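You operate a simulated robot arm through the tools that you are given. There is no shell and no other tool. Be economical: measure what you need, move in short steps, check, and stop when the job is done.

Carry out the task below with a simulated two-armed robot. There is one attempt and no reset: what you move stays moved.

Task
Fit the wall feeder with the blue ring that the yellow label names.
Fine: slacken the ring thumb screw, stand the old ring on top of the controller, seat the new one and tighten the screw; leave the feeder off. Where these are worked on the way, their far stop is far enough and under half their travel is too little: ring thumb screw.

Only the result counts: the job must be done as asked and must still hold three seconds after the hand-in. Knocking over, shifting, dropping, spilling or breaking anything else fails it.

Robot
Two 7-joint arms with fingered hands on one trunk, on a base that drives. Base frame: it is fixed to the floor where the robot stands at the start and does not move with it; the origin is under the middle of the robot, x ahead of it, y to its left, z up. Lengths are in m, angles in rad, forces in N, time in s.
The left shoulder is at the start at [0.077, 0.119, 1.343], the right one opposite. With the tool pointing down near the work surface each hand reaches from about 0.1 to 0.68 m from the robot's upright axis, wherever it stands, measured 20 degrees to its own side. Places, roughly: ring seat [0.5, 0.2, 0.9]; ring thumb screw [0.5, 0.1, 0.9]; top of the wall feeder controller [0.8, 0.1, 0.8]; wall feeder batch knob [0.9, 0, 0.7]; wall feeder rate knob [0.7, 0, 0.7]; wall feeder switch [0.7, 0, 0.7]. Payload 4 kg a hand.
Tool frame (each hand has its own): the origin (TCP) lies between the finger pads and is the grasp point; the fingertips stand 0.03 m ahead of it; z points along the fingers, y is the line along which they close. The gripper opens to 0.104 m. The gripper's body begins 0.035 m behind the TCP. The gripper is a hand of 3 fingers: y runs from the thumb to the fingers, the wrist lies at [-0.015, -0.104, -0.178] in the tool frame, and closing takes about 1.5 s.
Orientation is that of the tool frame in the base frame, as a unit quaternion [w, x, y, z]. With the fingers straight down and the wrist toward the robot, the tool's x, y and z point along [0, 1, 0], [1, 0, 0] and [0, 0, -1] of the base frame.

Tools
- The arms move only by the tool nudge_tool. It takes "left_series", "right_series" or both (then of equal length, played together; a hand with none holds still); each is a list of rows, each an object of numbers (a shift or turn left out is 0, a gripper value left out holds the last): "tx", "ty", "tz": the shift along the base's x, y, z in m; "rx", "ry", "rz": the turn, a rotation vector about the base's x, y, z in rad. In form: [{"tx": .., "ty": .., "tz": .., "rx": .., "ry": .., "rz": ..}, ...]. A call has 1 to 20 rows; each row shifts and turns the commanded pose from where the row before left it. "left_hand" and "right_hand" are, for a hand that has rows, the gripper command, from -1 (fully open) to 1 (shut), values between in proportion, set as the call begins (left out, the last holds). Each row takes 0.2 s and may step no farther than 0.05 m and 0.15 rad from the row before; otherwise, or with a gripper value out of range, the whole call is refused. Where a pose cannot be reached the arm comes as near as it can. A force on the tool above 40 N (or 10 N above the force at the start of the call, whichever is more), or a blocked arm, ends the call early, and 0.2 s more pass. Each finger travels about 0.153 m/s and halts on what it meets, pressing with about 24 N; the grip force reading is that of the motor and also rises with nothing between the fingers. The clock runs only during rows and for 0.2 s after the last one: add rows that do not move to give the fingers time. It gives the time, the measured TCP pose, the force on the tool (base axes), the opening and the grip force at its end, in the units of the frame above (readings bear some noise), with the torque about the TCP (base axes, N m) and any sound that the robot's microphone picked up.
- Cameras (640 x 400 px; columns grow to the right, rows downward): "scene" is now at [0.1399, -0.0364, 1.5561]; the picture's right is [0.06, -1.00, -0.03], its down [-0.68, -0.02, -0.73] and it looks along [0.73, 0.07, -0.68] (base axes); focal length 281 px, centre (320, 200). "left" rides on the left gripper at [-0.064, -0.094, -0.117] in its tool frame; the picture's right is [-0.72, -0.33, 0.61], its down [0.64, -0.65, 0.40] and it looks along [0.27, 0.68, 0.68] (tool axes); focal length 238 px, centre (320, 200). "right" rides on the right gripper at [0.064, -0.094, -0.117] in its tool frame; the picture's right is [-0.72, 0.33, -0.61], its down [-0.64, -0.65, 0.40] and it looks along [-0.27, 0.68, 0.68] (tool axes); focal length 238 px, centre (320, 200). There is no depth. A picture from a camera that has moved, and an enlarged one, comes with that camera's place and axes in the base frame and with its lens.
- get_image(camera): a new picture of that camera. The clock stands still meanwhile.
- lift_body(by): slides the trunk up (or, below 0, down) by that many m; the arms and the scene camera ride with it, the base frame stays. It gives what a move gives, with no picture.
- drive_base(legs): drives the robot by 1 to 6 legs, each [ahead, left, turn to the left] in m, m and rad, along the robot's own axes; the way and the turn of a leg run together, so that a leg with both is an arc; at most 1.5 m and 3.142 rad a leg. The arms and the cameras ride along, it lands a little off, and it stops where it bumps. It gives what a move gives.
- hand_shape(shape, hand): the hand has 3 fingers and takes this shape, open, in about a second: jaw (thumb against the fingers, like two jaws); tri (thumb and two fingers); tip (a fingertip pinch); poke (one finger out to press); point (the index stretched); flat (the hand flat); cup (the hand cupped); fist (a fist). The gripper value then closes the fingers along that shape, each until it touches; the sizes above hold for jaw. It gives what a move gives, with no picture.
- head_to(pan, tilt): turns the head with the scene camera to pan (to the left, within 1.501 rad either way) and tilt (down, from -0.506 to 1.204), counted from straight ahead of the robot. It gives what a move gives.
- enlarge(camera, box): a new picture of the part [left, top, right, bottom] of that camera's present view, enlarged. The clock stands still meanwhile.
- finish_job(): hands the job in; it is judged then, once.

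Work in short steps. Places have to be worked out from the pictures, the camera data and where the tool is seen: move nearer, look again, correct. Check each grasp and each placing, and mend what went wrong. You have 120 turns and 88 pictures in all, those below and enlarged ones among them. Open the grippers and draw the arms clear of the work before you hand the job in, unless the task says otherwise; then end with one line.

The tools are called after "Request:" as a command line: name --argument value ..., lists and objects as JSON in quotes. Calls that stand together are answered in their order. nudge_tool: Moves the arms, as the interface text tells. Its arguments: {"type":"object","properties":{"left_series":{"type":"array"},"left_hand":{"type":"number"},"right_series":{"type":"array"},"right_hand":{"type":"number"}},"required":[]} The other tools are called the same way: lift_body (by) slides the trunk up or down; hand_shape (shape, hand) gives the hand a shape; drive_base (legs) drives the base; head_to (pan, tilt) turns the head that bears the scene camera; get_image (camera) takes a picture; enlarge (camera, box) takes an enlarged picture of a part of a camera's view; finish_job () hands the job in.

At the start:

```text
clock: 0.0
left_eef_pos: [0.4174, 0.2783, 1.1285]
left_tool_rot: [-0.004, 0.707, 0.707, 0.003]
left_force: [0.3, -0.2, -0.1]
left_moment: [0.01, -0.03, 0.0]
left_width: 0.1037
left_grasp_force: 0.1
left_shape: jaw
right_eef_pos: [0.5946, -0.1692, 1.2112]
right_tool_rot: [-0.007, 0.707, 0.707, 0.005]
right_force: [-1.1, -0.5, -0.8]
right_moment: [-0.03, 0.02, 0.01]
right_width: 0.1035
right_grasp_force: 0.1
right_shape: jaw
trunk travel left (down, up): [-0.755, 0.185]
robot x, y, heading: [0.0001, -0.0001, -0.002]
head pan, tilt: [0.065, 0.745]
```

scene: 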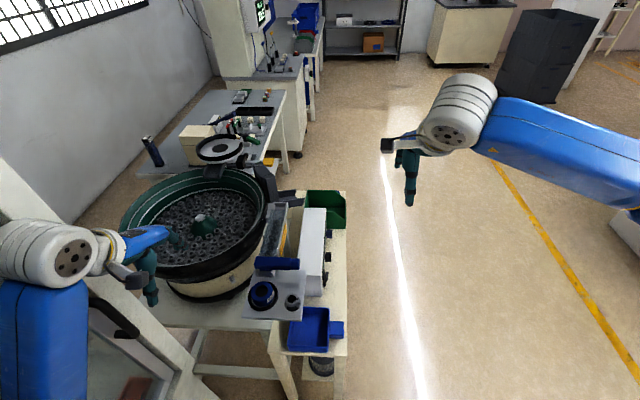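
right: 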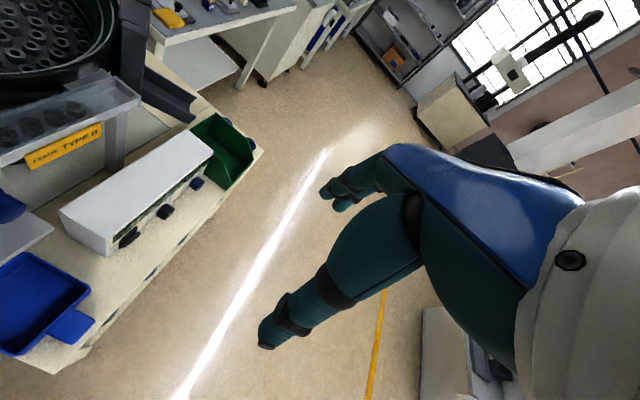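
left: 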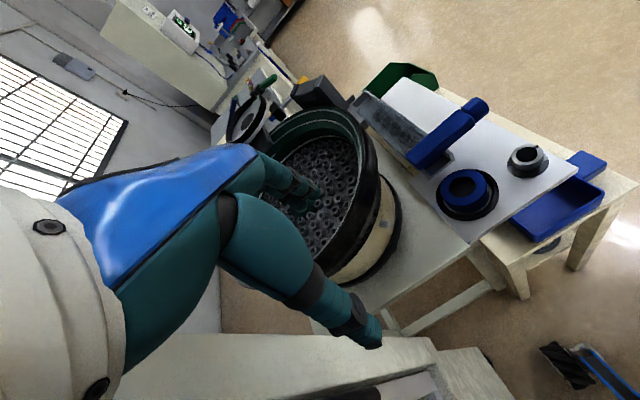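

The views show the feeder with a blue ring in its seat, a screw beside it and a yellow label. I enlarge the label and the ring area.

Request:
enlarge --camera "right" --box '[0, 60, 260, 360]'

Request:
enlarge --camera "scene" --box '[220, 180, 380, 380]'

Request:
enlarge --camera "left" --box '[340, 60, 640, 260]'

Request:
enlarge --camera "scene" --box '[130, 80, 300, 180]'

```text
1.33 times, centred on (130, 210) of right
camera zoom: at [0.5011, -0.1071, 1.3268], right [0.33, -0.73, 0.6], down [-0.65, -0.63, -0.41], along [0.68, -0.26, -0.68], focal length 318 px, centre (573, 187)
```

zoom: 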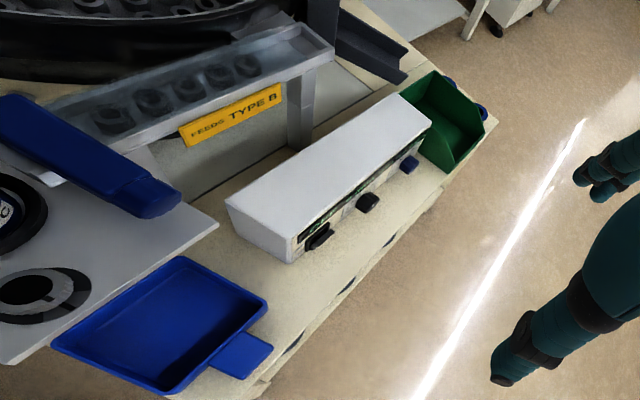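

```text
2.00 times, centred on (300, 280) of scene
camera zoom: at [0.1399, -0.0364, 1.5561], right [0.06, -1.0, -0.03], down [-0.68, -0.02, -0.73], along [0.73, 0.07, -0.68], focal length 561 px, centre (360, 40)
```

zoom: 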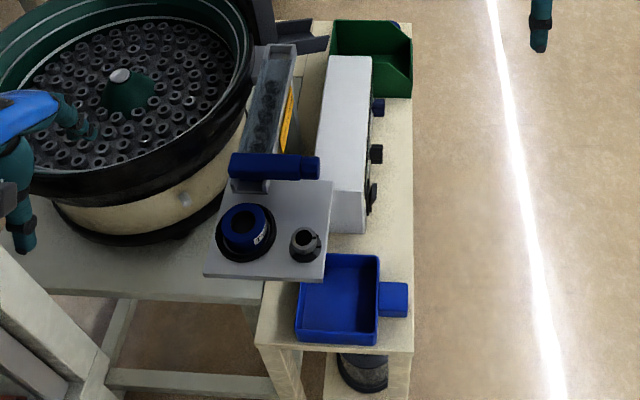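

```text
2.00 times, centred on (490, 160) of left
camera zoom: at [0.3213, 0.2134, 1.2437], right [-0.33, -0.71, -0.62], down [-0.65, 0.65, -0.4], along [0.68, 0.28, -0.68], focal length 477 px, centre (-20, 280)
```

zoom: 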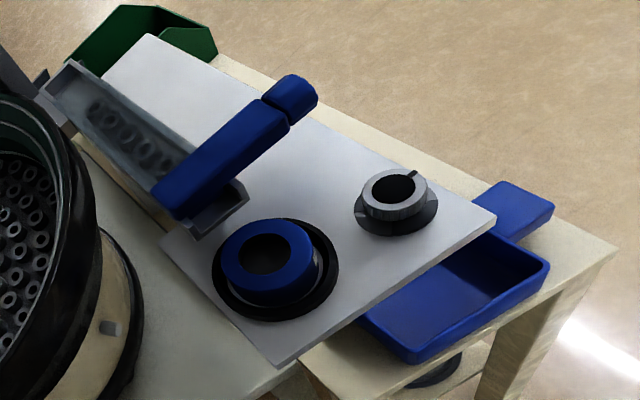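

```text
3.76 times, centred on (215, 130) of scene
camera zoom: at [0.1399, -0.0364, 1.5561], right [0.06, -1.0, -0.03], down [-0.68, -0.02, -0.73], along [0.73, 0.07, -0.68], focal length 1056 px, centre (715, 464)
```

zoom: 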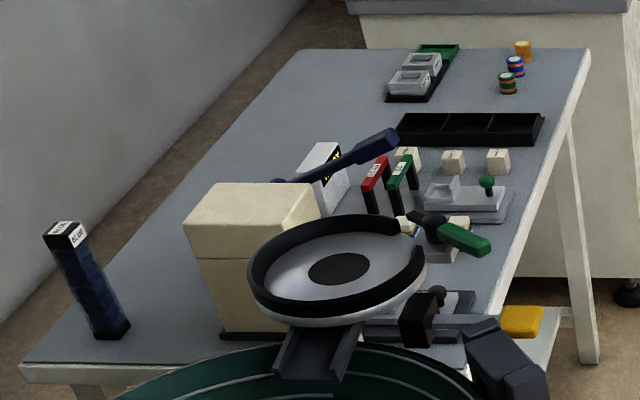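

The label reads "FEEDS TYPE B". I need to find the spare rings, so I look around with the head.

Request:
head_to --pan 0.1 --tilt 1.1

Request:
get_image --camera "scene"

Request:
head_to --pan -0.9 --tilt 0.8

Request:
get_image --camera "scene"

Request:
head_to --pan 1.1 --tilt 0.8

Request:
get_image --camera "scene"

```text
clock: 0.8
left_eef_pos: [0.4154, 0.2891, 1.1234]
left_tool_rot: [0.001, 0.707, 0.707, -0.002]
left_force: [0.2, -0.2, 0.6]
left_moment: [0.01, 0.0, -0.02]
left_width: 0.1038
left_grasp_force: 0.1
left_shape: jaw
right_eef_pos: [0.595, -0.1569, 1.2123]
right_tool_rot: [-0.002, 0.706, 0.708, 0.001]
right_force: [-0.6, 0.6, 0.7]
right_moment: [-0.02, -0.01, -0.01]
right_width: 0.1039
right_grasp_force: 0.0
right_shape: jaw
trunk travel left (down, up): [-0.755, 0.185]
robot x, y, heading: [-0.0004, 0.0001, -0.001]
head pan, tilt: [0.099, 1.1]
```

```text
80 pictures are left
camera scene: at [0.1217, -0.0356, 1.5298], right [0.1, -0.99, -0.03], down [-0.89, -0.08, -0.45], along [0.45, 0.07, -0.89], focal length 281 px, centre (320, 200)
```

scene: 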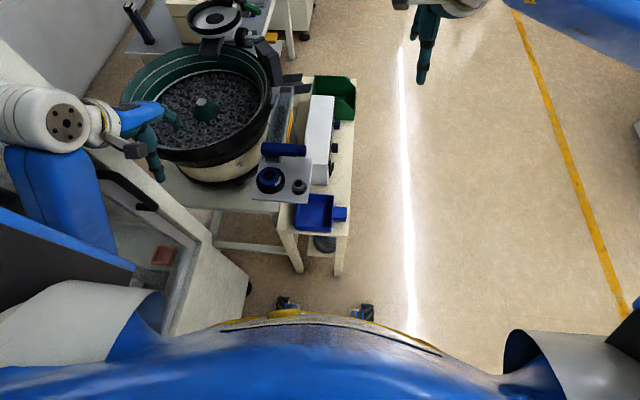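

```text
clock: 2.1
left_eef_pos: [0.4147, 0.2889, 1.1242]
left_tool_rot: [0.002, 0.707, 0.707, -0.002]
left_force: [0.2, -0.1, -1.3]
left_moment: [-0.02, 0.03, 0.02]
left_width: 0.1036
left_grasp_force: 0.1
left_shape: jaw
right_eef_pos: [0.5928, -0.1568, 1.2107]
right_tool_rot: [-0.002, 0.707, 0.707, 0.001]
right_force: [-0.3, -0.6, 0.0]
right_moment: [0.01, 0.0, 0.03]
right_width: 0.1035
right_grasp_force: 0.0
right_shape: jaw
trunk travel left (down, up): [-0.755, 0.185]
robot x, y, heading: [0.0004, 0.0036, 0.0]
head pan, tilt: [-0.901, 0.799]
```

```text
79 pictures are left
camera scene: at [0.1097, -0.1055, 1.5496], right [-0.78, -0.62, -0.01], down [-0.45, 0.58, -0.68], along [0.43, -0.53, -0.74], focal length 281 px, centre (320, 200)
```

scene: 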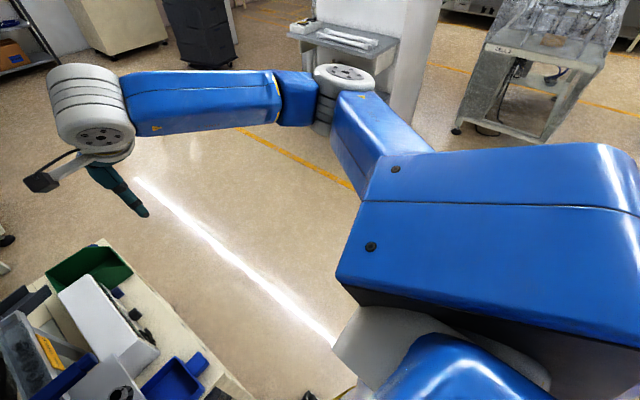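

```text
clock: 4.0
left_eef_pos: [0.4154, 0.2898, 1.1227]
left_tool_rot: [0.002, 0.707, 0.707, -0.002]
left_force: [0.4, 0.2, 0.2]
left_moment: [-0.01, 0.01, 0.04]
left_width: 0.1036
left_grasp_force: 0.1
left_shape: jaw
right_eef_pos: [0.594, -0.1562, 1.2124]
right_tool_rot: [-0.001, 0.707, 0.708, 0.001]
right_force: [-0.2, -0.3, 0.2]
right_moment: [0.0, 0.01, 0.01]
right_width: 0.1035
right_grasp_force: 0.1
right_shape: jaw
trunk travel left (down, up): [-0.755, 0.185]
robot x, y, heading: [0.0022, -0.004, -0.006]
head pan, tilt: [1.1, 0.799]
```

```text
78 pictures are left
camera scene: at [0.0954, 0.0297, 1.5536], right [0.89, -0.45, -0.02], down [-0.33, -0.62, -0.71], along [0.31, 0.64, -0.7], focal length 281 px, centre (320, 200)
```

scene: 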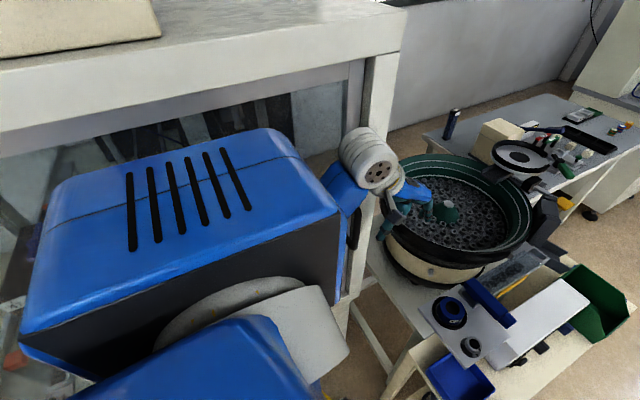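

No spare rings are visible yet. I zoom on the tray, the thing under the table, the bin and the back bench.

Request:
head_to --pan 0.1 --tilt 0.7

Request:
enlarge --camera "scene" --box '[240, 180, 370, 280]'

Request:
enlarge --camera "scene" --box '[240, 270, 370, 390]'

Request:
enlarge --camera "scene" --box '[220, 0, 420, 120]'

Request:
enlarge --camera "left" --box '[180, 0, 320, 110]'

```text
clock: 5.3
left_eef_pos: [0.4151, 0.2895, 1.1235]
left_tool_rot: [0.003, 0.707, 0.707, -0.001]
left_force: [-0.5, -0.4, -0.2]
left_moment: [0.0, -0.04, 0.04]
left_width: 0.1041
left_grasp_force: 0.1
left_shape: jaw
right_eef_pos: [0.5929, -0.1564, 1.2123]
right_tool_rot: [-0.001, 0.707, 0.707, 0.002]
right_force: [-0.5, 0.1, 0.4]
right_moment: [0.01, 0.02, -0.02]
right_width: 0.1038
right_grasp_force: 0.0
right_shape: jaw
trunk travel left (down, up): [-0.755, 0.185]
robot x, y, heading: [-0.0015, -0.0005, 0.001]
head pan, tilt: [0.099, 0.7]
```

```text
4.00 times, centred on (305, 230) of scene
camera zoom: at [0.1429, -0.0338, 1.5598], right [0.1, -0.99, -0.03], down [-0.65, -0.04, -0.76], along [0.76, 0.09, -0.65], focal length 1122 px, centre (380, 80)
```

zoom: 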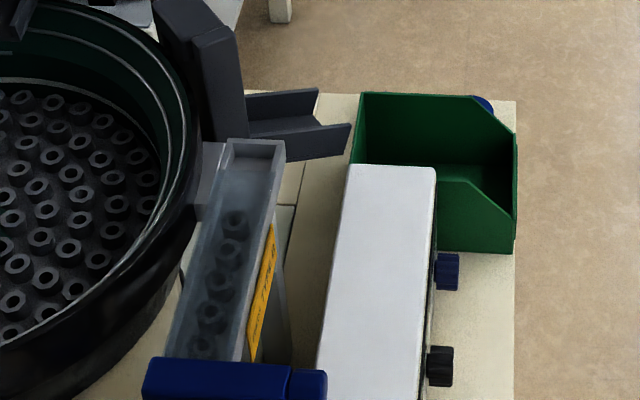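

```text
3.33 times, centred on (305, 330) of scene
camera zoom: at [0.1429, -0.0338, 1.5598], right [0.1, -0.99, -0.03], down [-0.65, -0.04, -0.76], along [0.76, 0.09, -0.65], focal length 935 px, centre (370, -233)
```

zoom: 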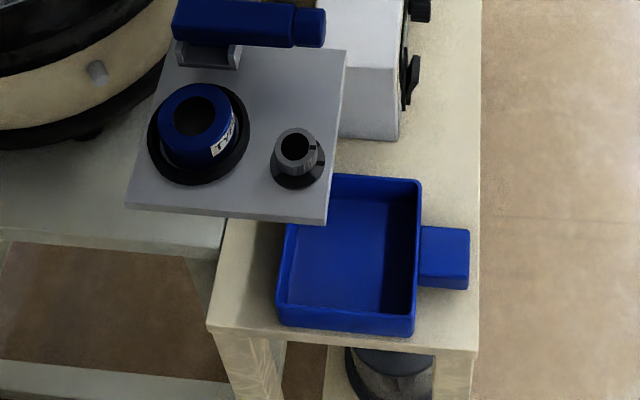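

```text
3.20 times, centred on (320, 60) of scene
camera zoom: at [0.1429, -0.0338, 1.5598], right [0.1, -0.99, -0.03], down [-0.65, -0.04, -0.76], along [0.76, 0.09, -0.65], focal length 898 px, centre (320, 648)
```

zoom: 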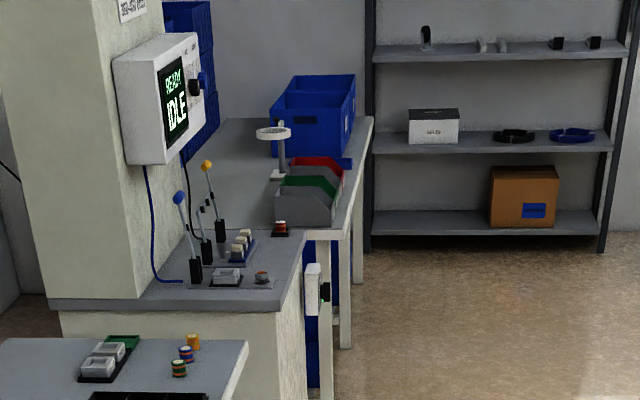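

```text
3.64 times, centred on (250, 55) of left
camera zoom: at [0.3196, 0.2263, 1.2416], right [-0.33, -0.72, -0.61], down [-0.65, 0.64, -0.41], along [0.68, 0.26, -0.68], focal length 867 px, centre (574, 727)
```

zoom: 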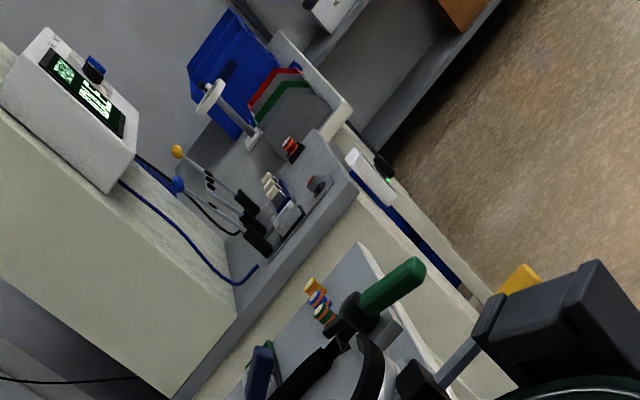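

A blue thing shows behind the green bin at about [1.13, -0.04]. I enlarge that with the right camera, and the far shelf as well.

Request:
enlarge --camera "right" --box '[180, 90, 280, 170]'

Request:
enlarge --camera "scene" --box '[330, 20, 420, 80]'

Request:
enlarge --camera "left" --box '[440, 120, 590, 240]'

```text
5.00 times, centred on (230, 130) of right
camera zoom: at [0.4991, -0.0923, 1.3287], right [0.33, -0.72, 0.61], down [-0.65, -0.64, -0.41], along [0.68, -0.27, -0.68], focal length 1192 px, centre (770, 550)
```

zoom: 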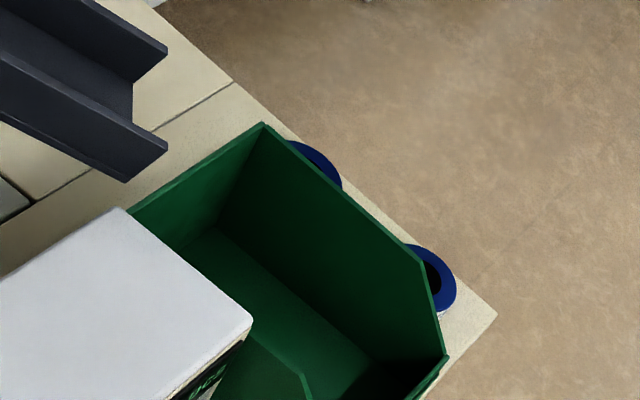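

```text
6.67 times, centred on (375, 50) of scene
camera zoom: at [0.1429, -0.0338, 1.5598], right [0.1, -0.99, -0.03], down [-0.65, -0.04, -0.76], along [0.76, 0.09, -0.65], focal length 1870 px, centre (-47, 1200)
```

zoom: 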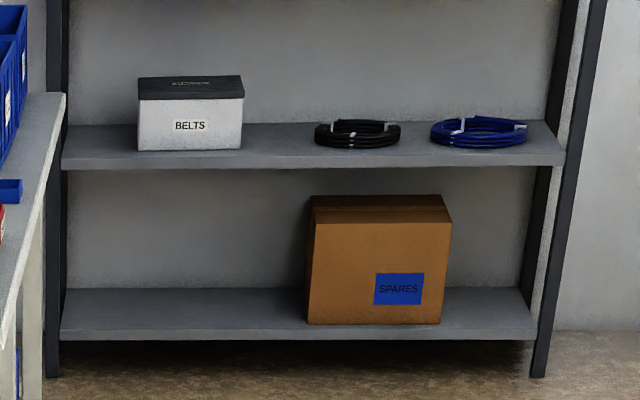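

```text
3.33 times, centred on (515, 180) of left
camera zoom: at [0.3196, 0.2263, 1.2416], right [-0.33, -0.72, -0.61], down [-0.65, 0.64, -0.41], along [0.68, 0.26, -0.68], focal length 794 px, centre (-330, 267)
```

zoom: 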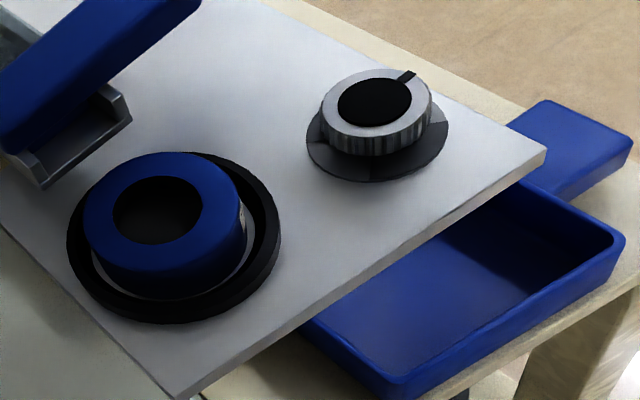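

The rings stand behind the bin, unread so far. By triangulation the screw knob top is ≈[0.478, 0.072, 0.898] (Ø≈0.04), the old ring top ≈[0.496, 0.152, 0.904] (Ø≈0.066), the plate z≈0.872, and the blue lever lies at x≈0.555, z≈0.94. I turn the left hand so that it closes along y and go above the knob.

Request:
nudge_tool --left_series '[{"rz": -0.143, "tx": 0.005, "ty": -0.01}, {"rz": -0.143, "tx": 0.005, "ty": -0.02}, {"rz": -0.143, "tx": 0.005, "ty": -0.02}, {"rz": -0.143, "tx": 0.005, "ty": -0.02}, {"rz": -0.143, "tx": 0.005, "ty": -0.02}, {"rz": -0.143, "tx": 0.006, "ty": -0.02, "tz": -0.01}, {"rz": -0.143, "tx": 0.006, "ty": -0.02, "tz": -0.01}, {"rz": -0.143, "tx": 0.006, "ty": -0.02, "tz": -0.015}, {"rz": -0.143, "tx": 0.006, "ty": -0.02, "tz": -0.02}, {"rz": -0.143, "tx": 0.007, "ty": -0.024, "tz": -0.02}, {"rz": -0.143, "tx": 0.007, "ty": -0.024, "tz": -0.02}, {}]' --left_hand -0.2

Request:
get_image --camera "left"

Request:
enlarge --camera "scene" --box '[230, 220, 390, 320]'

```text
clock: 6.5
left_eef_pos: [0.4217, 0.1705, 1.1203]
left_tool_rot: [0.082, 0.902, 0.42, -0.051]
left_force: [1.2, 0.0, -0.4]
left_moment: [-0.03, 0.02, -0.03]
left_width: 0.0624
left_grasp_force: 0.1
left_shape: jaw
right_eef_pos: [0.5807, -0.1468, 1.2238]
right_tool_rot: [0.009, 0.707, 0.707, 0.0]
right_force: [1.1, 0.0, -1.1]
right_moment: [0.08, 0.03, 0.04]
right_width: 0.1038
right_grasp_force: 0.0
right_shape: jaw
trunk travel left (down, up): [-0.755, 0.185]
robot x, y, heading: [-0.0022, -0.006, 0.0]
head pan, tilt: [0.099, 0.7]
stopped in row 6 (left hand): the arm was blocked; the commanded pose is now the measured one
```

```text
70 pictures are left
camera left: at [0.3105, 0.204, 1.2356], right [-0.73, -0.45, -0.52], down [-0.1, 0.82, -0.57], along [0.68, -0.36, -0.64], focal length 238 px, centre (320, 200)
```

left: 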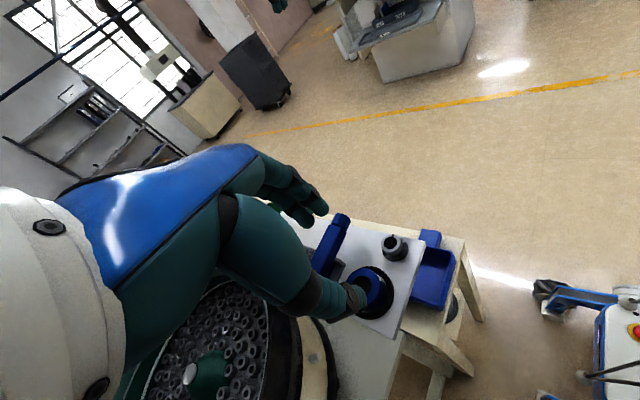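

```text
4.00 times, centred on (310, 270) of scene
camera zoom: at [0.1241, -0.08, 1.5633], right [0.1, -0.99, -0.06], down [-0.64, -0.02, -0.77], along [0.76, 0.11, -0.63], focal length 1122 px, centre (360, -80)
```

zoom: 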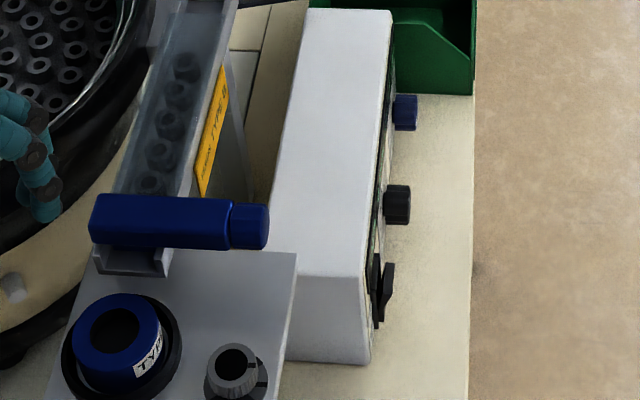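

The arm was blocked partway; the elbow may meet the white frame at the left. I look.

Request:
head_to --pan 0.6 --tilt 0.8

Request:
get_image --camera "scene"

```text
clock: 7.5
left_eef_pos: [0.4208, 0.1665, 1.124]
left_tool_rot: [0.084, 0.905, 0.416, -0.042]
left_force: [-0.1, 1.0, 0.1]
left_moment: [0.01, 0.01, 0.06]
left_width: 0.0625
left_grasp_force: 0.0
left_shape: jaw
right_eef_pos: [0.5732, -0.1488, 1.225]
right_tool_rot: [0.01, 0.707, 0.707, 0.005]
right_force: [-0.8, -0.8, -0.6]
right_moment: [0.01, -0.01, -0.01]
right_width: 0.1039
right_grasp_force: 0.0
right_shape: jaw
trunk travel left (down, up): [-0.755, 0.185]
robot x, y, heading: [0.0025, -0.0003, -0.001]
head pan, tilt: [0.6, 0.799]
```

```text
68 pictures are left
camera scene: at [0.0976, -0.044, 1.5543], right [0.56, -0.83, -0.04], down [-0.58, -0.36, -0.73], along [0.59, 0.43, -0.68], focal length 281 px, centre (320, 200)
```

scene: 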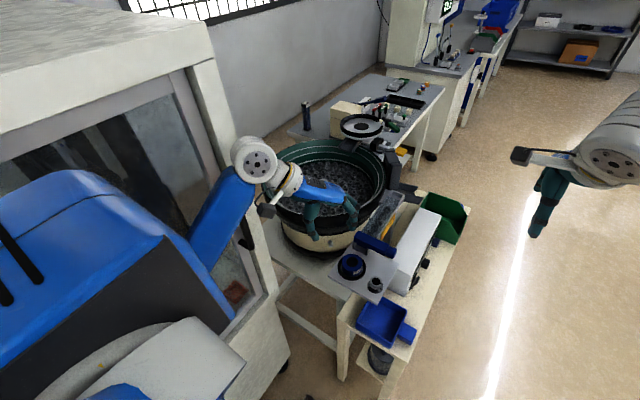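

The left elbow sits close to the white cabinet. I will instead work from the free right side of the table, facing +y. First I drive right, clear of everything.

Request:
drive_base --legs '[[0, -0.6, 0]]'

Request:
nudge_tool --left_series '[{"rz": 0.14, "tx": -0.01, "ty": 0.01}, {"rz": 0.14, "tx": -0.01, "ty": 0.015}, {"rz": 0.14, "tx": -0.01, "ty": 0.015}, {"rz": 0.14, "tx": -0.01, "ty": 0.015}, {"rz": 0.13, "tx": -0.01, "ty": 0.015}, {"tz": 0.03}, {"tz": 0.03}, {}]' --right_series '[{"tx": -0.03}, {"tx": -0.03}, {"tx": -0.03}, {"tx": -0.03}, {"tx": -0.03}, {}, {}, {}]'

```text
clock: 10.8
left_eef_pos: [0.433, -0.3766, 1.1081]
left_tool_rot: [0.096, 0.902, 0.416, -0.057]
left_force: [0.4, 0.9, -0.4]
left_moment: [-0.02, 0.01, -0.02]
left_width: 0.0625
left_grasp_force: 0.0
left_shape: jaw
right_eef_pos: [0.5884, -0.6899, 1.221]
right_tool_rot: [0.02, 0.706, 0.708, -0.015]
right_force: [0.2, 1.0, -0.1]
right_moment: [-0.05, 0.03, 0.01]
right_width: 0.1039
right_grasp_force: 0.0
right_shape: jaw
trunk travel left (down, up): [-0.755, 0.185]
robot x, y, heading: [0.005, -0.596, 0.005]
head pan, tilt: [0.6, 0.799]
```

```text
clock: 12.7
left_eef_pos: [0.4051, -0.2577, 1.1768]
left_tool_rot: [0.074, 0.681, 0.727, 0.036]
left_force: [-0.1, 0.1, -0.9]
left_moment: [0.02, -0.03, 0.0]
left_width: 0.0623
left_grasp_force: 0.0
left_shape: jaw
left hand out of reach, approached as far as the arm can: row 4, 5
right_eef_pos: [0.4393, -0.7027, 1.2215]
right_tool_rot: [0.016, 0.706, 0.708, -0.012]
right_force: [-0.4, 0.2, -0.3]
right_moment: [0.0, 0.0, 0.01]
right_width: 0.1038
right_grasp_force: 0.0
right_shape: jaw
trunk travel left (down, up): [-0.755, 0.185]
robot x, y, heading: [-0.0005, -0.5996, 0.006]
head pan, tilt: [0.6, 0.799]
```

Now I drive ahead along the table's right side and turn to face it.

Request:
drive_base --legs '[[0.6, -0.05, 0], [0, 0, 1.56]]'

Request:
head_to --pan 0.0 --tilt 0.85

Request:
get_image --camera "scene"

```text
clock: 19.8
left_eef_pos: [0.2643, -0.2349, 1.1751]
left_tool_rot: [0.027, -0.026, 0.996, 0.077]
left_force: [-0.1, 0.4, -0.3]
left_moment: [-0.02, 0.01, 0.0]
left_width: 0.0623
left_grasp_force: 0.0
left_shape: jaw
right_eef_pos: [0.7086, -0.2085, 1.2221]
right_tool_rot: [0.019, 0.005, 1.0, 0.003]
right_force: [-0.2, 0.0, 0.2]
right_moment: [0.0, -0.02, 0.01]
right_width: 0.1042
right_grasp_force: 0.0
right_shape: jaw
trunk travel left (down, up): [-0.755, 0.185]
robot x, y, heading: [0.5967, -0.6443, 1.564]
head pan, tilt: [0.6, 0.799]
```

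```text
clock: 20.8
left_eef_pos: [0.2638, -0.2368, 1.1762]
left_tool_rot: [0.027, -0.026, 0.996, 0.077]
left_force: [0.3, -0.3, 0.4]
left_moment: [-0.01, -0.03, -0.02]
left_width: 0.0626
left_grasp_force: 0.1
left_shape: jaw
right_eef_pos: [0.708, -0.2097, 1.2218]
right_tool_rot: [0.02, 0.005, 1.0, 0.003]
right_force: [0.6, -0.1, -0.4]
right_moment: [-0.02, 0.0, -0.01]
right_width: 0.1037
right_grasp_force: 0.0
right_shape: jaw
trunk travel left (down, up): [-0.755, 0.185]
robot x, y, heading: [0.596, -0.6458, 1.56]
head pan, tilt: [0.0, 0.85]
```

```text
67 pictures are left
camera scene: at [0.5973, -0.5146, 1.5485], right [1.0, -0.01, 0.0], down [-0.01, -0.75, -0.66], along [0.01, 0.66, -0.75], focal length 281 px, centre (320, 200)
```

scene: 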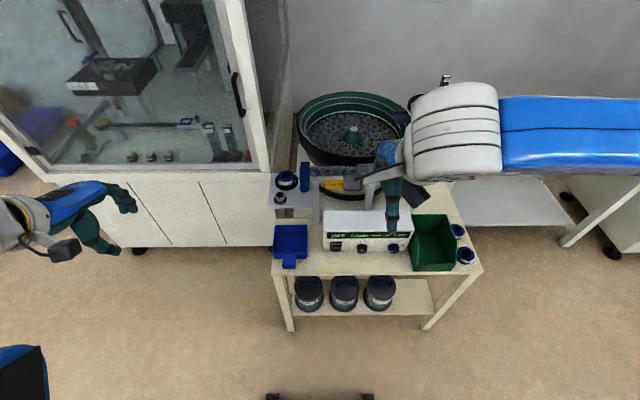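

From here the spare rings are visible. I enlarge them, the old ring and the controller front.

Request:
enlarge --camera "scene" --box '[430, 215, 490, 275]'

Request:
enlarge --camera "scene" --box '[260, 160, 370, 230]'

Request:
enlarge --camera "scene" --box '[320, 205, 420, 265]'

```text
6.67 times, centred on (460, 245) of scene
camera zoom: at [0.5973, -0.5146, 1.5485], right [1.0, -0.01, 0.0], down [-0.01, -0.75, -0.66], along [0.01, 0.66, -0.75], focal length 1870 px, centre (-613, -100)
```

zoom: 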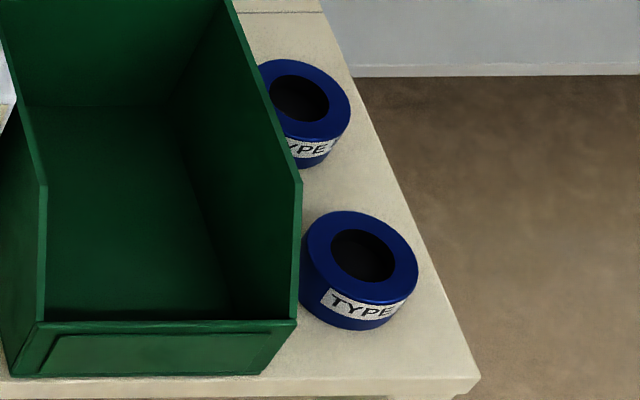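

```text
5.71 times, centred on (315, 195) of scene
camera zoom: at [0.5973, -0.5146, 1.5485], right [1.0, -0.01, 0.0], down [-0.01, -0.75, -0.66], along [0.01, 0.66, -0.75], focal length 1603 px, centre (349, 229)
```

zoom: 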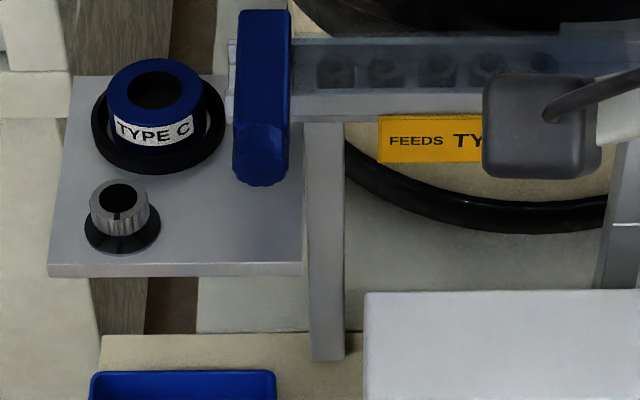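

```text
6.40 times, centred on (370, 235) of scene
camera zoom: at [0.5973, -0.5146, 1.5485], right [1.0, -0.01, 0.0], down [-0.01, -0.75, -0.66], along [0.01, 0.66, -0.75], focal length 1796 px, centre (0, -24)
```

zoom: 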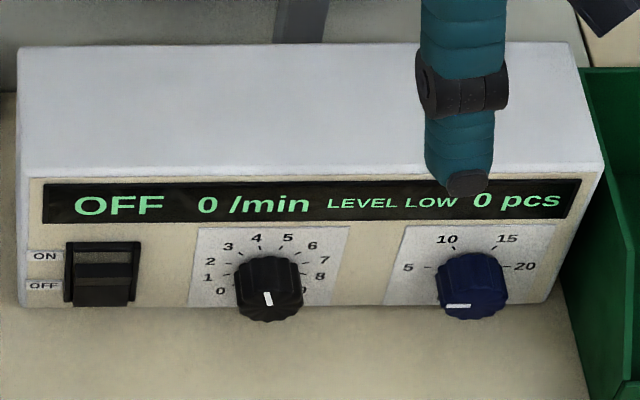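

The old ring is TYPE C and the feeder is off. Labels of the spares I read later. I drive closer to the table for the screw.

Request:
drive_base --legs '[[0.2, -0.05, 0.01]]'

Request:
get_image --camera "left"

```text
clock: 22.5
left_eef_pos: [0.3091, -0.0433, 1.1787]
left_tool_rot: [0.029, -0.032, 0.996, 0.08]
left_force: [0.5, -0.9, -0.3]
left_moment: [0.01, 0.03, -0.01]
left_width: 0.0625
left_grasp_force: 0.0
left_shape: jaw
right_eef_pos: [0.7538, -0.0109, 1.2244]
right_tool_rot: [0.021, -0.001, 1.0, 0.005]
right_force: [-0.3, -0.8, 0.8]
right_moment: [0.01, -0.01, 0.02]
right_width: 0.104
right_grasp_force: 0.1
right_shape: jaw
trunk travel left (down, up): [-0.755, 0.185]
robot x, y, heading: [0.651, -0.4426, 1.571]
head pan, tilt: [0.0, 0.85]
```

```text
63 pictures are left
camera left: at [0.3728, -0.1508, 1.2826], right [0.77, -0.18, -0.61], down [-0.57, -0.62, -0.54], along [-0.28, 0.77, -0.58], focal length 238 px, centre (320, 200)
```

left: 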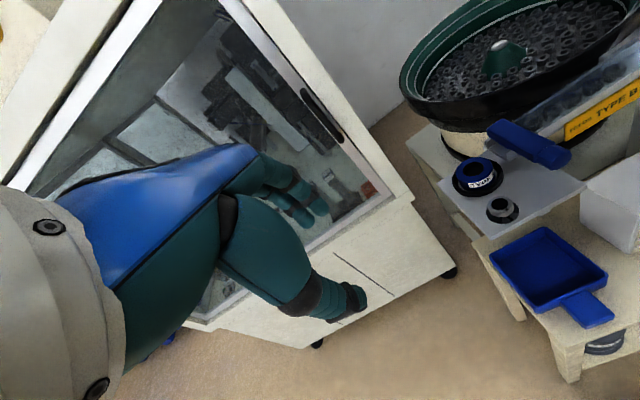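

I level the left hand and bring it above the knob at [0.478, 0.072, 1.02].

Request:
nudge_tool --left_series '[{"rx": -0.08, "ry": 0.029, "rz": -0.032, "tx": 0.02}, {"rx": -0.08, "ry": 0.029, "rz": -0.032, "tx": 0.03, "ty": 0.01}, {"tx": 0.03, "ty": 0.02}, {"tx": 0.03, "ty": 0.025}, {"tx": 0.03, "ty": 0.03, "tz": -0.02}, {"tx": 0.029, "ty": 0.03, "tz": -0.03}, {"tz": -0.04}, {"tz": -0.04}, {"tz": -0.029}, {}]' --left_hand -0.2

Request:
get_image --camera "left"

Request:
enlarge --camera "scene" --box '[180, 140, 380, 265]'

```text
refused: row 6 steps farther than a row can; nothing moved
```

```text
62 pictures are left
camera left: at [0.3728, -0.1508, 1.2826], right [0.77, -0.18, -0.61], down [-0.57, -0.62, -0.54], along [-0.28, 0.77, -0.58], focal length 238 px, centre (320, 200)
```

left: 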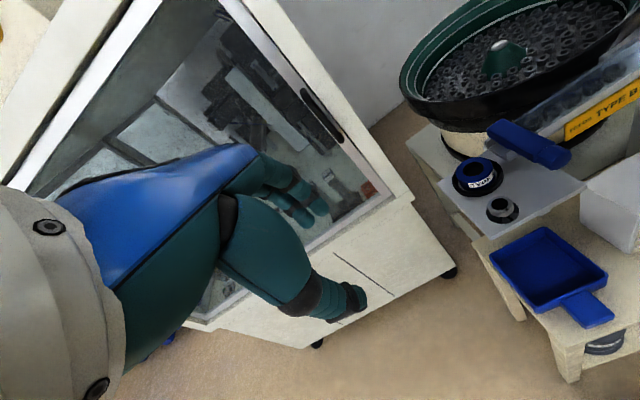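

```text
3.20 times, centred on (280, 202) of scene
camera zoom: at [0.6456, -0.3186, 1.5491], right [1.0, 0.0, 0.0], down [0.0, -0.75, -0.66], along [0.0, 0.66, -0.75], focal length 898 px, centre (448, 192)
```

zoom: 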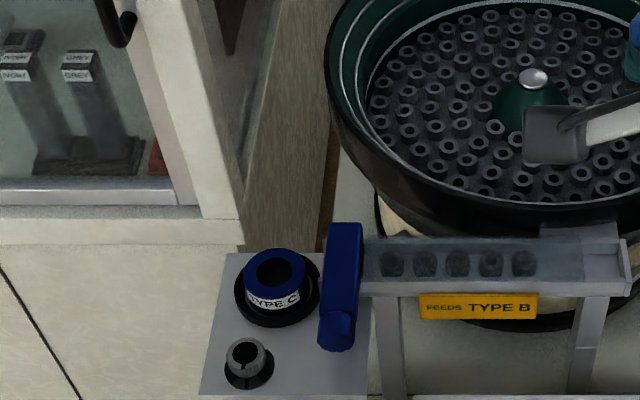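

The step was too long; same path, split finer.

Request:
nudge_tool --left_series '[{"rx": -0.08, "ry": 0.029, "rz": -0.032, "tx": 0.02}, {"rx": -0.08, "ry": 0.029, "rz": -0.032, "tx": 0.03, "ty": 0.01}, {"tx": 0.03, "ty": 0.02}, {"tx": 0.03, "ty": 0.025}, {"tx": 0.03, "ty": 0.03}, {"tx": 0.029, "ty": 0.03, "tz": -0.01}, {"tz": -0.04}, {"tz": -0.04}, {"tz": -0.04}, {"tz": -0.029}, {}]' --left_hand -0.2

Request:
get_image --camera "left"

Request:
enlarge --camera "scene" --box '[180, 140, 380, 265]'

```text
clock: 24.9
left_eef_pos: [0.4278, 0.0394, 1.0752]
left_tool_rot: [-0.002, 0.0, 1.0, -0.003]
left_force: [0.1, -1.0, 0.4]
left_moment: [0.01, 0.02, 0.0]
left_width: 0.0624
left_grasp_force: 0.0
left_shape: jaw
left hand out of reach, approached as far as the arm can: row 7, 8, 9, 10
right_eef_pos: [0.7567, -0.0081, 1.2234]
right_tool_rot: [0.02, 0.0, 1.0, 0.004]
right_force: [-0.1, 0.2, 0.7]
right_moment: [-0.01, -0.02, -0.01]
right_width: 0.104
right_grasp_force: 0.0
right_shape: jaw
trunk travel left (down, up): [-0.755, 0.185]
robot x, y, heading: [0.6505, -0.4424, 1.568]
head pan, tilt: [0.0, 0.85]
```

```text
60 pictures are left
camera left: at [0.4911, -0.0534, 1.1917], right [0.72, -0.33, -0.61], down [-0.64, -0.65, -0.4], along [-0.27, 0.68, -0.68], focal length 238 px, centre (320, 200)
```

left: 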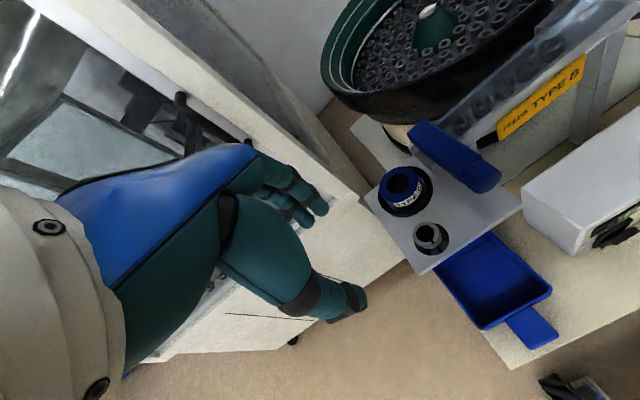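

```text
3.20 times, centred on (280, 202) of scene
camera zoom: at [0.6482, -0.3115, 1.5484], right [1.0, 0.0, 0.0], down [0.0, -0.75, -0.66], along [0.0, 0.66, -0.75], focal length 898 px, centre (448, 192)
```

zoom: 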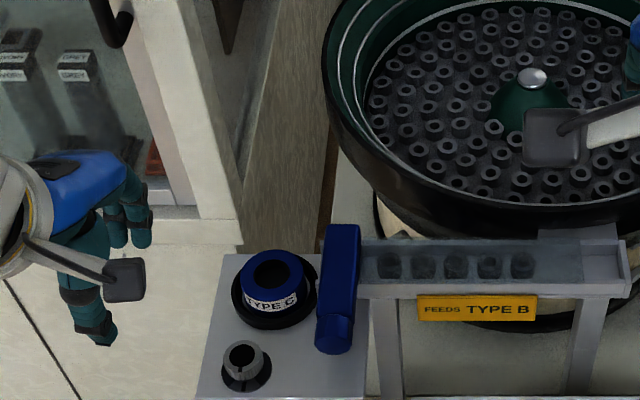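

The arm came short (probably an awkward elbow with the trunk so high). I try the remaining shift again in small steps to see whether it frees itself.

Request:
nudge_tool --left_series '[{"tx": 0.02, "ty": 0.01}, {"tx": 0.02, "ty": 0.01}, {"tx": 0.01, "ty": 0.01}, {"tz": -0.02}, {"tz": -0.02}, {}]'

```text
clock: 26.3
left_eef_pos: [0.4343, 0.0419, 1.0811]
left_tool_rot: [-0.001, -0.001, 1.0, -0.002]
left_force: [-0.2, 0.9, 0.2]
left_moment: [0.03, 0.02, -0.01]
left_width: 0.0627
left_grasp_force: 0.1
left_shape: jaw
left hand out of reach, approached as far as the arm can: row 1, 2, 3, 4, 5
right_eef_pos: [0.7562, -0.0075, 1.2224]
right_tool_rot: [0.019, -0.001, 1.0, 0.004]
right_force: [0.3, 0.4, 0.9]
right_moment: [0.0, 0.01, 0.01]
right_width: 0.1038
right_grasp_force: 0.0
right_shape: jaw
trunk travel left (down, up): [-0.755, 0.185]
robot x, y, heading: [0.6483, -0.4426, 1.57]
head pan, tilt: [0.0, 0.85]
```

The low target seems to need the shoulder lower. I draw both hands back and up, then lower the trunk by 0.22.

Request:
nudge_tool --left_series '[{"ty": -0.03, "tz": 0.03}, {"ty": -0.03, "tz": 0.03}, {"ty": -0.03, "tz": 0.02}, {}]' --right_series '[{"ty": -0.04}, {"ty": -0.04}, {"ty": -0.04, "tz": 0.03}, {"tz": 0.03, "tx": 0.03}]'

Request:
lift_body --by -0.22

```text
clock: 27.3
left_eef_pos: [0.4378, -0.0261, 1.1458]
left_tool_rot: [-0.003, 0.0, 1.0, -0.001]
left_force: [-0.5, 0.8, 0.0]
left_moment: [-0.01, 0.01, 0.02]
left_width: 0.0626
left_grasp_force: 0.1
left_shape: jaw
left hand out of reach, approached as far as the arm can: row 3
right_eef_pos: [0.7704, -0.0263, 1.259]
right_tool_rot: [0.019, 0.0, 1.0, 0.003]
right_force: [-0.1, 0.0, 0.5]
right_moment: [0.02, 0.01, 0.02]
right_width: 0.1039
right_grasp_force: 0.1
right_shape: jaw
right hand out of reach, approached as far as the arm can: row 1, 2, 3, 4
trunk travel left (down, up): [-0.755, 0.185]
robot x, y, heading: [0.6477, -0.4432, 1.574]
head pan, tilt: [0.0, 0.85]
```

```text
clock: 29.6
left_eef_pos: [0.4345, -0.0273, 0.9264]
left_tool_rot: [-0.001, 0.0, 1.0, -0.001]
left_force: [-0.1, -0.6, 0.8]
left_moment: [0.0, 0.0, -0.02]
left_width: 0.0626
left_grasp_force: 0.0
left_shape: jaw
right_eef_pos: [0.7682, -0.0267, 1.0393]
right_tool_rot: [0.02, 0.0, 1.0, 0.003]
right_force: [-0.8, 0.1, -0.6]
right_moment: [-0.02, 0.03, 0.02]
right_width: 0.1039
right_grasp_force: 0.0
right_shape: jaw
trunk travel left (down, up): [-0.535, 0.405]
robot x, y, heading: [0.6468, -0.4406, 1.57]
head pan, tilt: [0.0, 0.85]
```

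Now I go up a little and over to the knob.

Request:
nudge_tool --left_series '[{"ty": 0.03, "tz": 0.03}, {"ty": 0.03, "tz": 0.03}, {"tx": 0.02, "ty": 0.03}, {"tx": 0.023, "ty": 0.01}, {}]'

Request:
get_image --camera "left"

Request:
enlarge --camera "scene" --box '[180, 140, 380, 265]'

```text
clock: 30.8
left_eef_pos: [0.4787, 0.0712, 0.986]
left_tool_rot: [-0.002, 0.001, 1.0, -0.001]
left_force: [0.0, -0.3, -1.1]
left_moment: [0.02, 0.0, 0.0]
left_width: 0.0625
left_grasp_force: 0.0
left_shape: jaw
right_eef_pos: [0.7664, -0.0282, 1.0394]
right_tool_rot: [0.02, 0.001, 1.0, 0.004]
right_force: [-0.1, -0.8, -0.3]
right_moment: [-0.02, -0.02, -0.01]
right_width: 0.1038
right_grasp_force: 0.2
right_shape: jaw
trunk travel left (down, up): [-0.535, 0.405]
robot x, y, heading: [0.6495, -0.4441, 1.571]
head pan, tilt: [0.0, 0.85]
```

```text
58 pictures are left
camera left: at [0.5418, -0.0224, 1.1037], right [0.72, -0.33, -0.61], down [-0.64, -0.65, -0.4], along [-0.27, 0.68, -0.68], focal length 238 px, centre (320, 200)
```

left: 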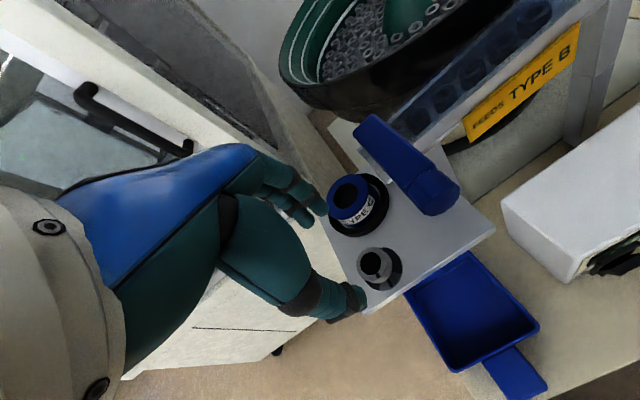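

```text
3.20 times, centred on (280, 202) of scene
camera zoom: at [0.6477, -0.3128, 1.3285], right [1.0, 0.0, 0.0], down [0.0, -0.75, -0.66], along [0.0, 0.66, -0.75], focal length 898 px, centre (448, 192)
```

zoom: 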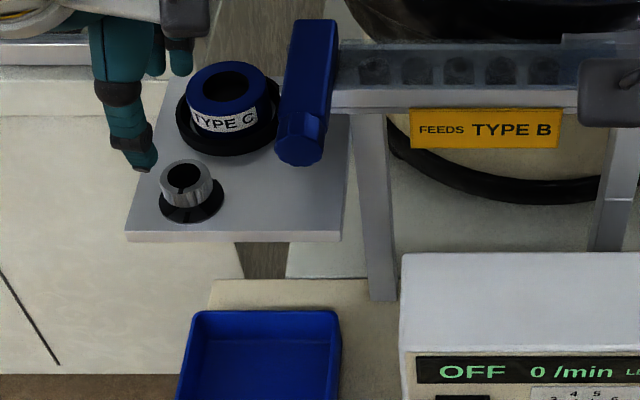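

The knob axis reads ≈[0.480, 0.073] from both cameras and the hand is over it. I narrow the fingers slightly and descend to z 0.91.

Request:
nudge_tool --left_series '[{"tx": 0.001}, {}, {"tz": -0.03}, {"tz": -0.025}, {}]' --left_hand -0.05

Request:
enlarge --camera "left" --box '[240, 160, 440, 300]'

Request:
enlarge --camera "scene" --box '[200, 140, 300, 220]'

```text
clock: 32.0
left_eef_pos: [0.4802, 0.0707, 0.931]
left_tool_rot: [-0.002, 0.0, 1.0, -0.002]
left_force: [-0.3, -0.4, -0.4]
left_moment: [0.02, -0.01, 0.0]
left_width: 0.055
left_grasp_force: 0.0
left_shape: jaw
right_eef_pos: [0.7677, -0.0271, 1.0387]
right_tool_rot: [0.019, 0.0, 1.0, 0.003]
right_force: [-0.3, -1.3, 0.3]
right_moment: [0.03, 0.03, 0.02]
right_width: 0.104
right_grasp_force: 0.0
right_shape: jaw
trunk travel left (down, up): [-0.535, 0.405]
robot x, y, heading: [0.6491, -0.4451, 1.57]
head pan, tilt: [0.0, 0.85]
```

```text
2.86 times, centred on (340, 230) of left
camera zoom: at [0.5431, -0.0224, 1.0493], right [0.72, -0.33, -0.62], down [-0.64, -0.65, -0.4], along [-0.27, 0.68, -0.68], focal length 681 px, centre (263, 114)
```

zoom: 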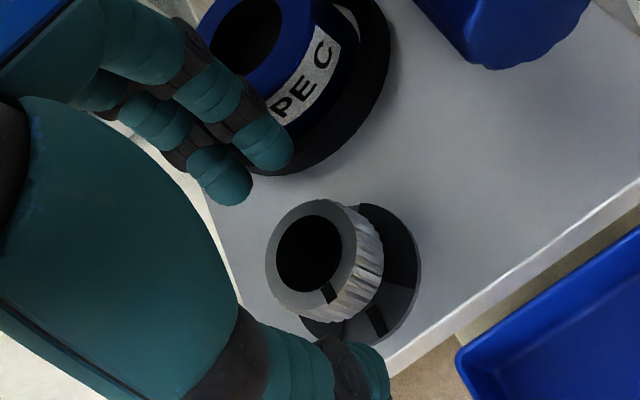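

```text
5.00 times, centred on (250, 180) of scene
camera zoom: at [0.6485, -0.3124, 1.3285], right [1.0, 0.0, 0.0], down [0.0, -0.75, -0.66], along [0.0, 0.66, -0.75], focal length 1403 px, centre (670, 300)
```

zoom: 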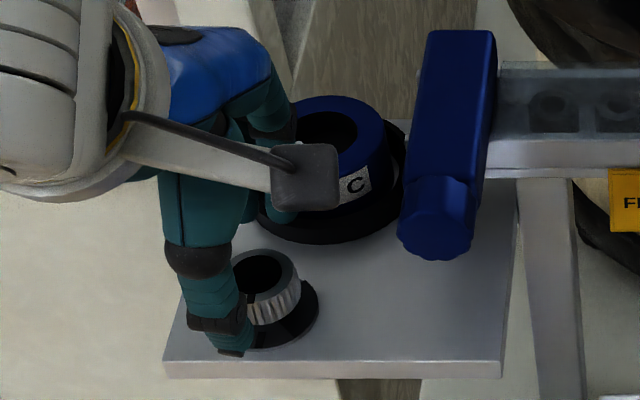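

The fingertips straddle the knob, tips at its top level. I descend another 0.021 with the force guard and then close.

Request:
nudge_tool --left_series '[{"ty": -0.002, "tz": -0.008}, {"tz": -0.007}, {"tz": -0.006}, {}]'

Request:
enlarge --camera "left" --box '[240, 160, 440, 300]'

```text
clock: 33.0
left_eef_pos: [0.4717, 0.0677, 0.9159]
left_tool_rot: [-0.002, 0.001, 1.0, -0.001]
left_force: [-0.3, 0.6, -0.5]
left_moment: [-0.02, 0.01, 0.02]
left_width: 0.0549
left_grasp_force: 0.1
left_shape: jaw
left hand out of reach, approached as far as the arm can: row 2, 3
right_eef_pos: [0.7676, -0.0266, 1.0385]
right_tool_rot: [0.019, 0.0, 1.0, 0.004]
right_force: [-0.4, -0.1, -1.4]
right_moment: [0.03, -0.01, -0.03]
right_width: 0.1039
right_grasp_force: 0.0
right_shape: jaw
trunk travel left (down, up): [-0.535, 0.405]
robot x, y, heading: [0.6489, -0.4428, 1.569]
head pan, tilt: [0.0, 0.85]
```

```text
2.86 times, centred on (340, 230) of left
camera zoom: at [0.5349, -0.0265, 1.0335], right [0.72, -0.33, -0.61], down [-0.64, -0.65, -0.4], along [-0.27, 0.68, -0.68], focal length 681 px, centre (263, 114)
```

zoom: 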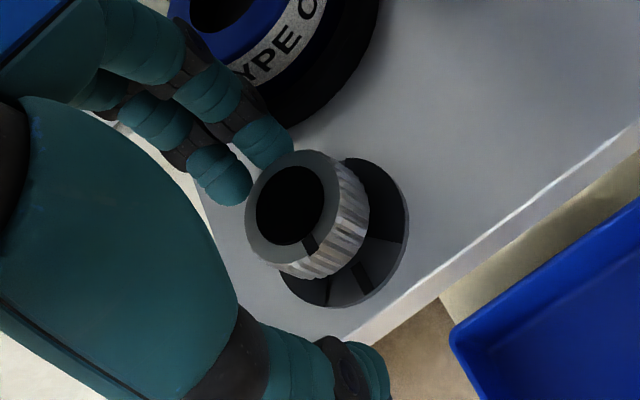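

It runs out of reach at this height again, so I raise the hand 0.12 and lower the trunk by a further 0.12.

Request:
nudge_tool --left_series '[{"tx": 0.009, "ty": 0.003, "tz": 0.04}, {"tz": 0.04}, {"tz": 0.04}, {}]' --right_series '[{"tz": 0.04}, {"tz": 0.04}, {"tz": 0.03}, {}]'

Request:
lift_body --by -0.12

Request:
get_image --camera "scene"

```text
clock: 34.0
left_eef_pos: [0.479, 0.071, 1.0376]
left_tool_rot: [-0.001, 0.0, 1.0, -0.003]
left_force: [0.2, 0.3, -0.6]
left_moment: [-0.03, 0.02, 0.01]
left_width: 0.0549
left_grasp_force: 0.1
left_shape: jaw
right_eef_pos: [0.7666, -0.0268, 1.1495]
right_tool_rot: [0.019, 0.001, 1.0, 0.002]
right_force: [0.0, 0.0, -0.4]
right_moment: [0.0, 0.01, -0.01]
right_width: 0.104
right_grasp_force: 0.0
right_shape: jaw
trunk travel left (down, up): [-0.535, 0.405]
robot x, y, heading: [0.6492, -0.4458, 1.572]
head pan, tilt: [0.0, 0.85]
```

```text
clock: 35.5
left_eef_pos: [0.4809, 0.0695, 0.9161]
left_tool_rot: [-0.001, 0.0, 1.0, -0.003]
left_force: [0.2, -0.8, 0.1]
left_moment: [-0.03, 0.0, -0.03]
left_width: 0.0551
left_grasp_force: 0.1
left_shape: jaw
right_eef_pos: [0.7664, -0.0269, 1.0298]
right_tool_rot: [0.02, 0.0, 1.0, 0.004]
right_force: [1.0, -0.5, -0.5]
right_moment: [0.04, 0.02, 0.02]
right_width: 0.1038
right_grasp_force: 0.1
right_shape: jaw
trunk travel left (down, up): [-0.415, 0.525]
robot x, y, heading: [0.6524, -0.4434, 1.575]
head pan, tilt: [0.0, 0.85]
```

```text
53 pictures are left
camera scene: at [0.6486, -0.3122, 1.2085], right [1.0, 0.0, 0.0], down [0.0, -0.75, -0.66], along [0.0, 0.66, -0.75], focal length 281 px, centre (320, 200)
```

scene: 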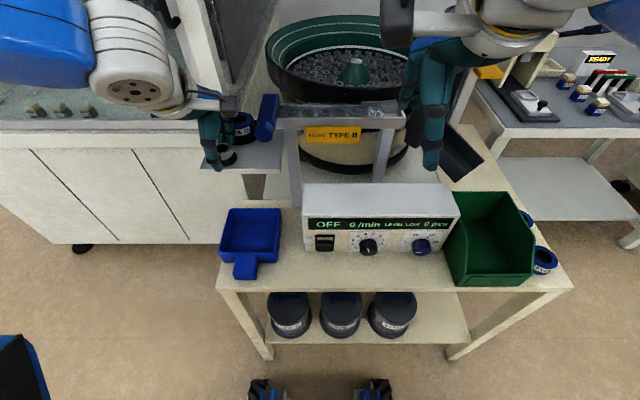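

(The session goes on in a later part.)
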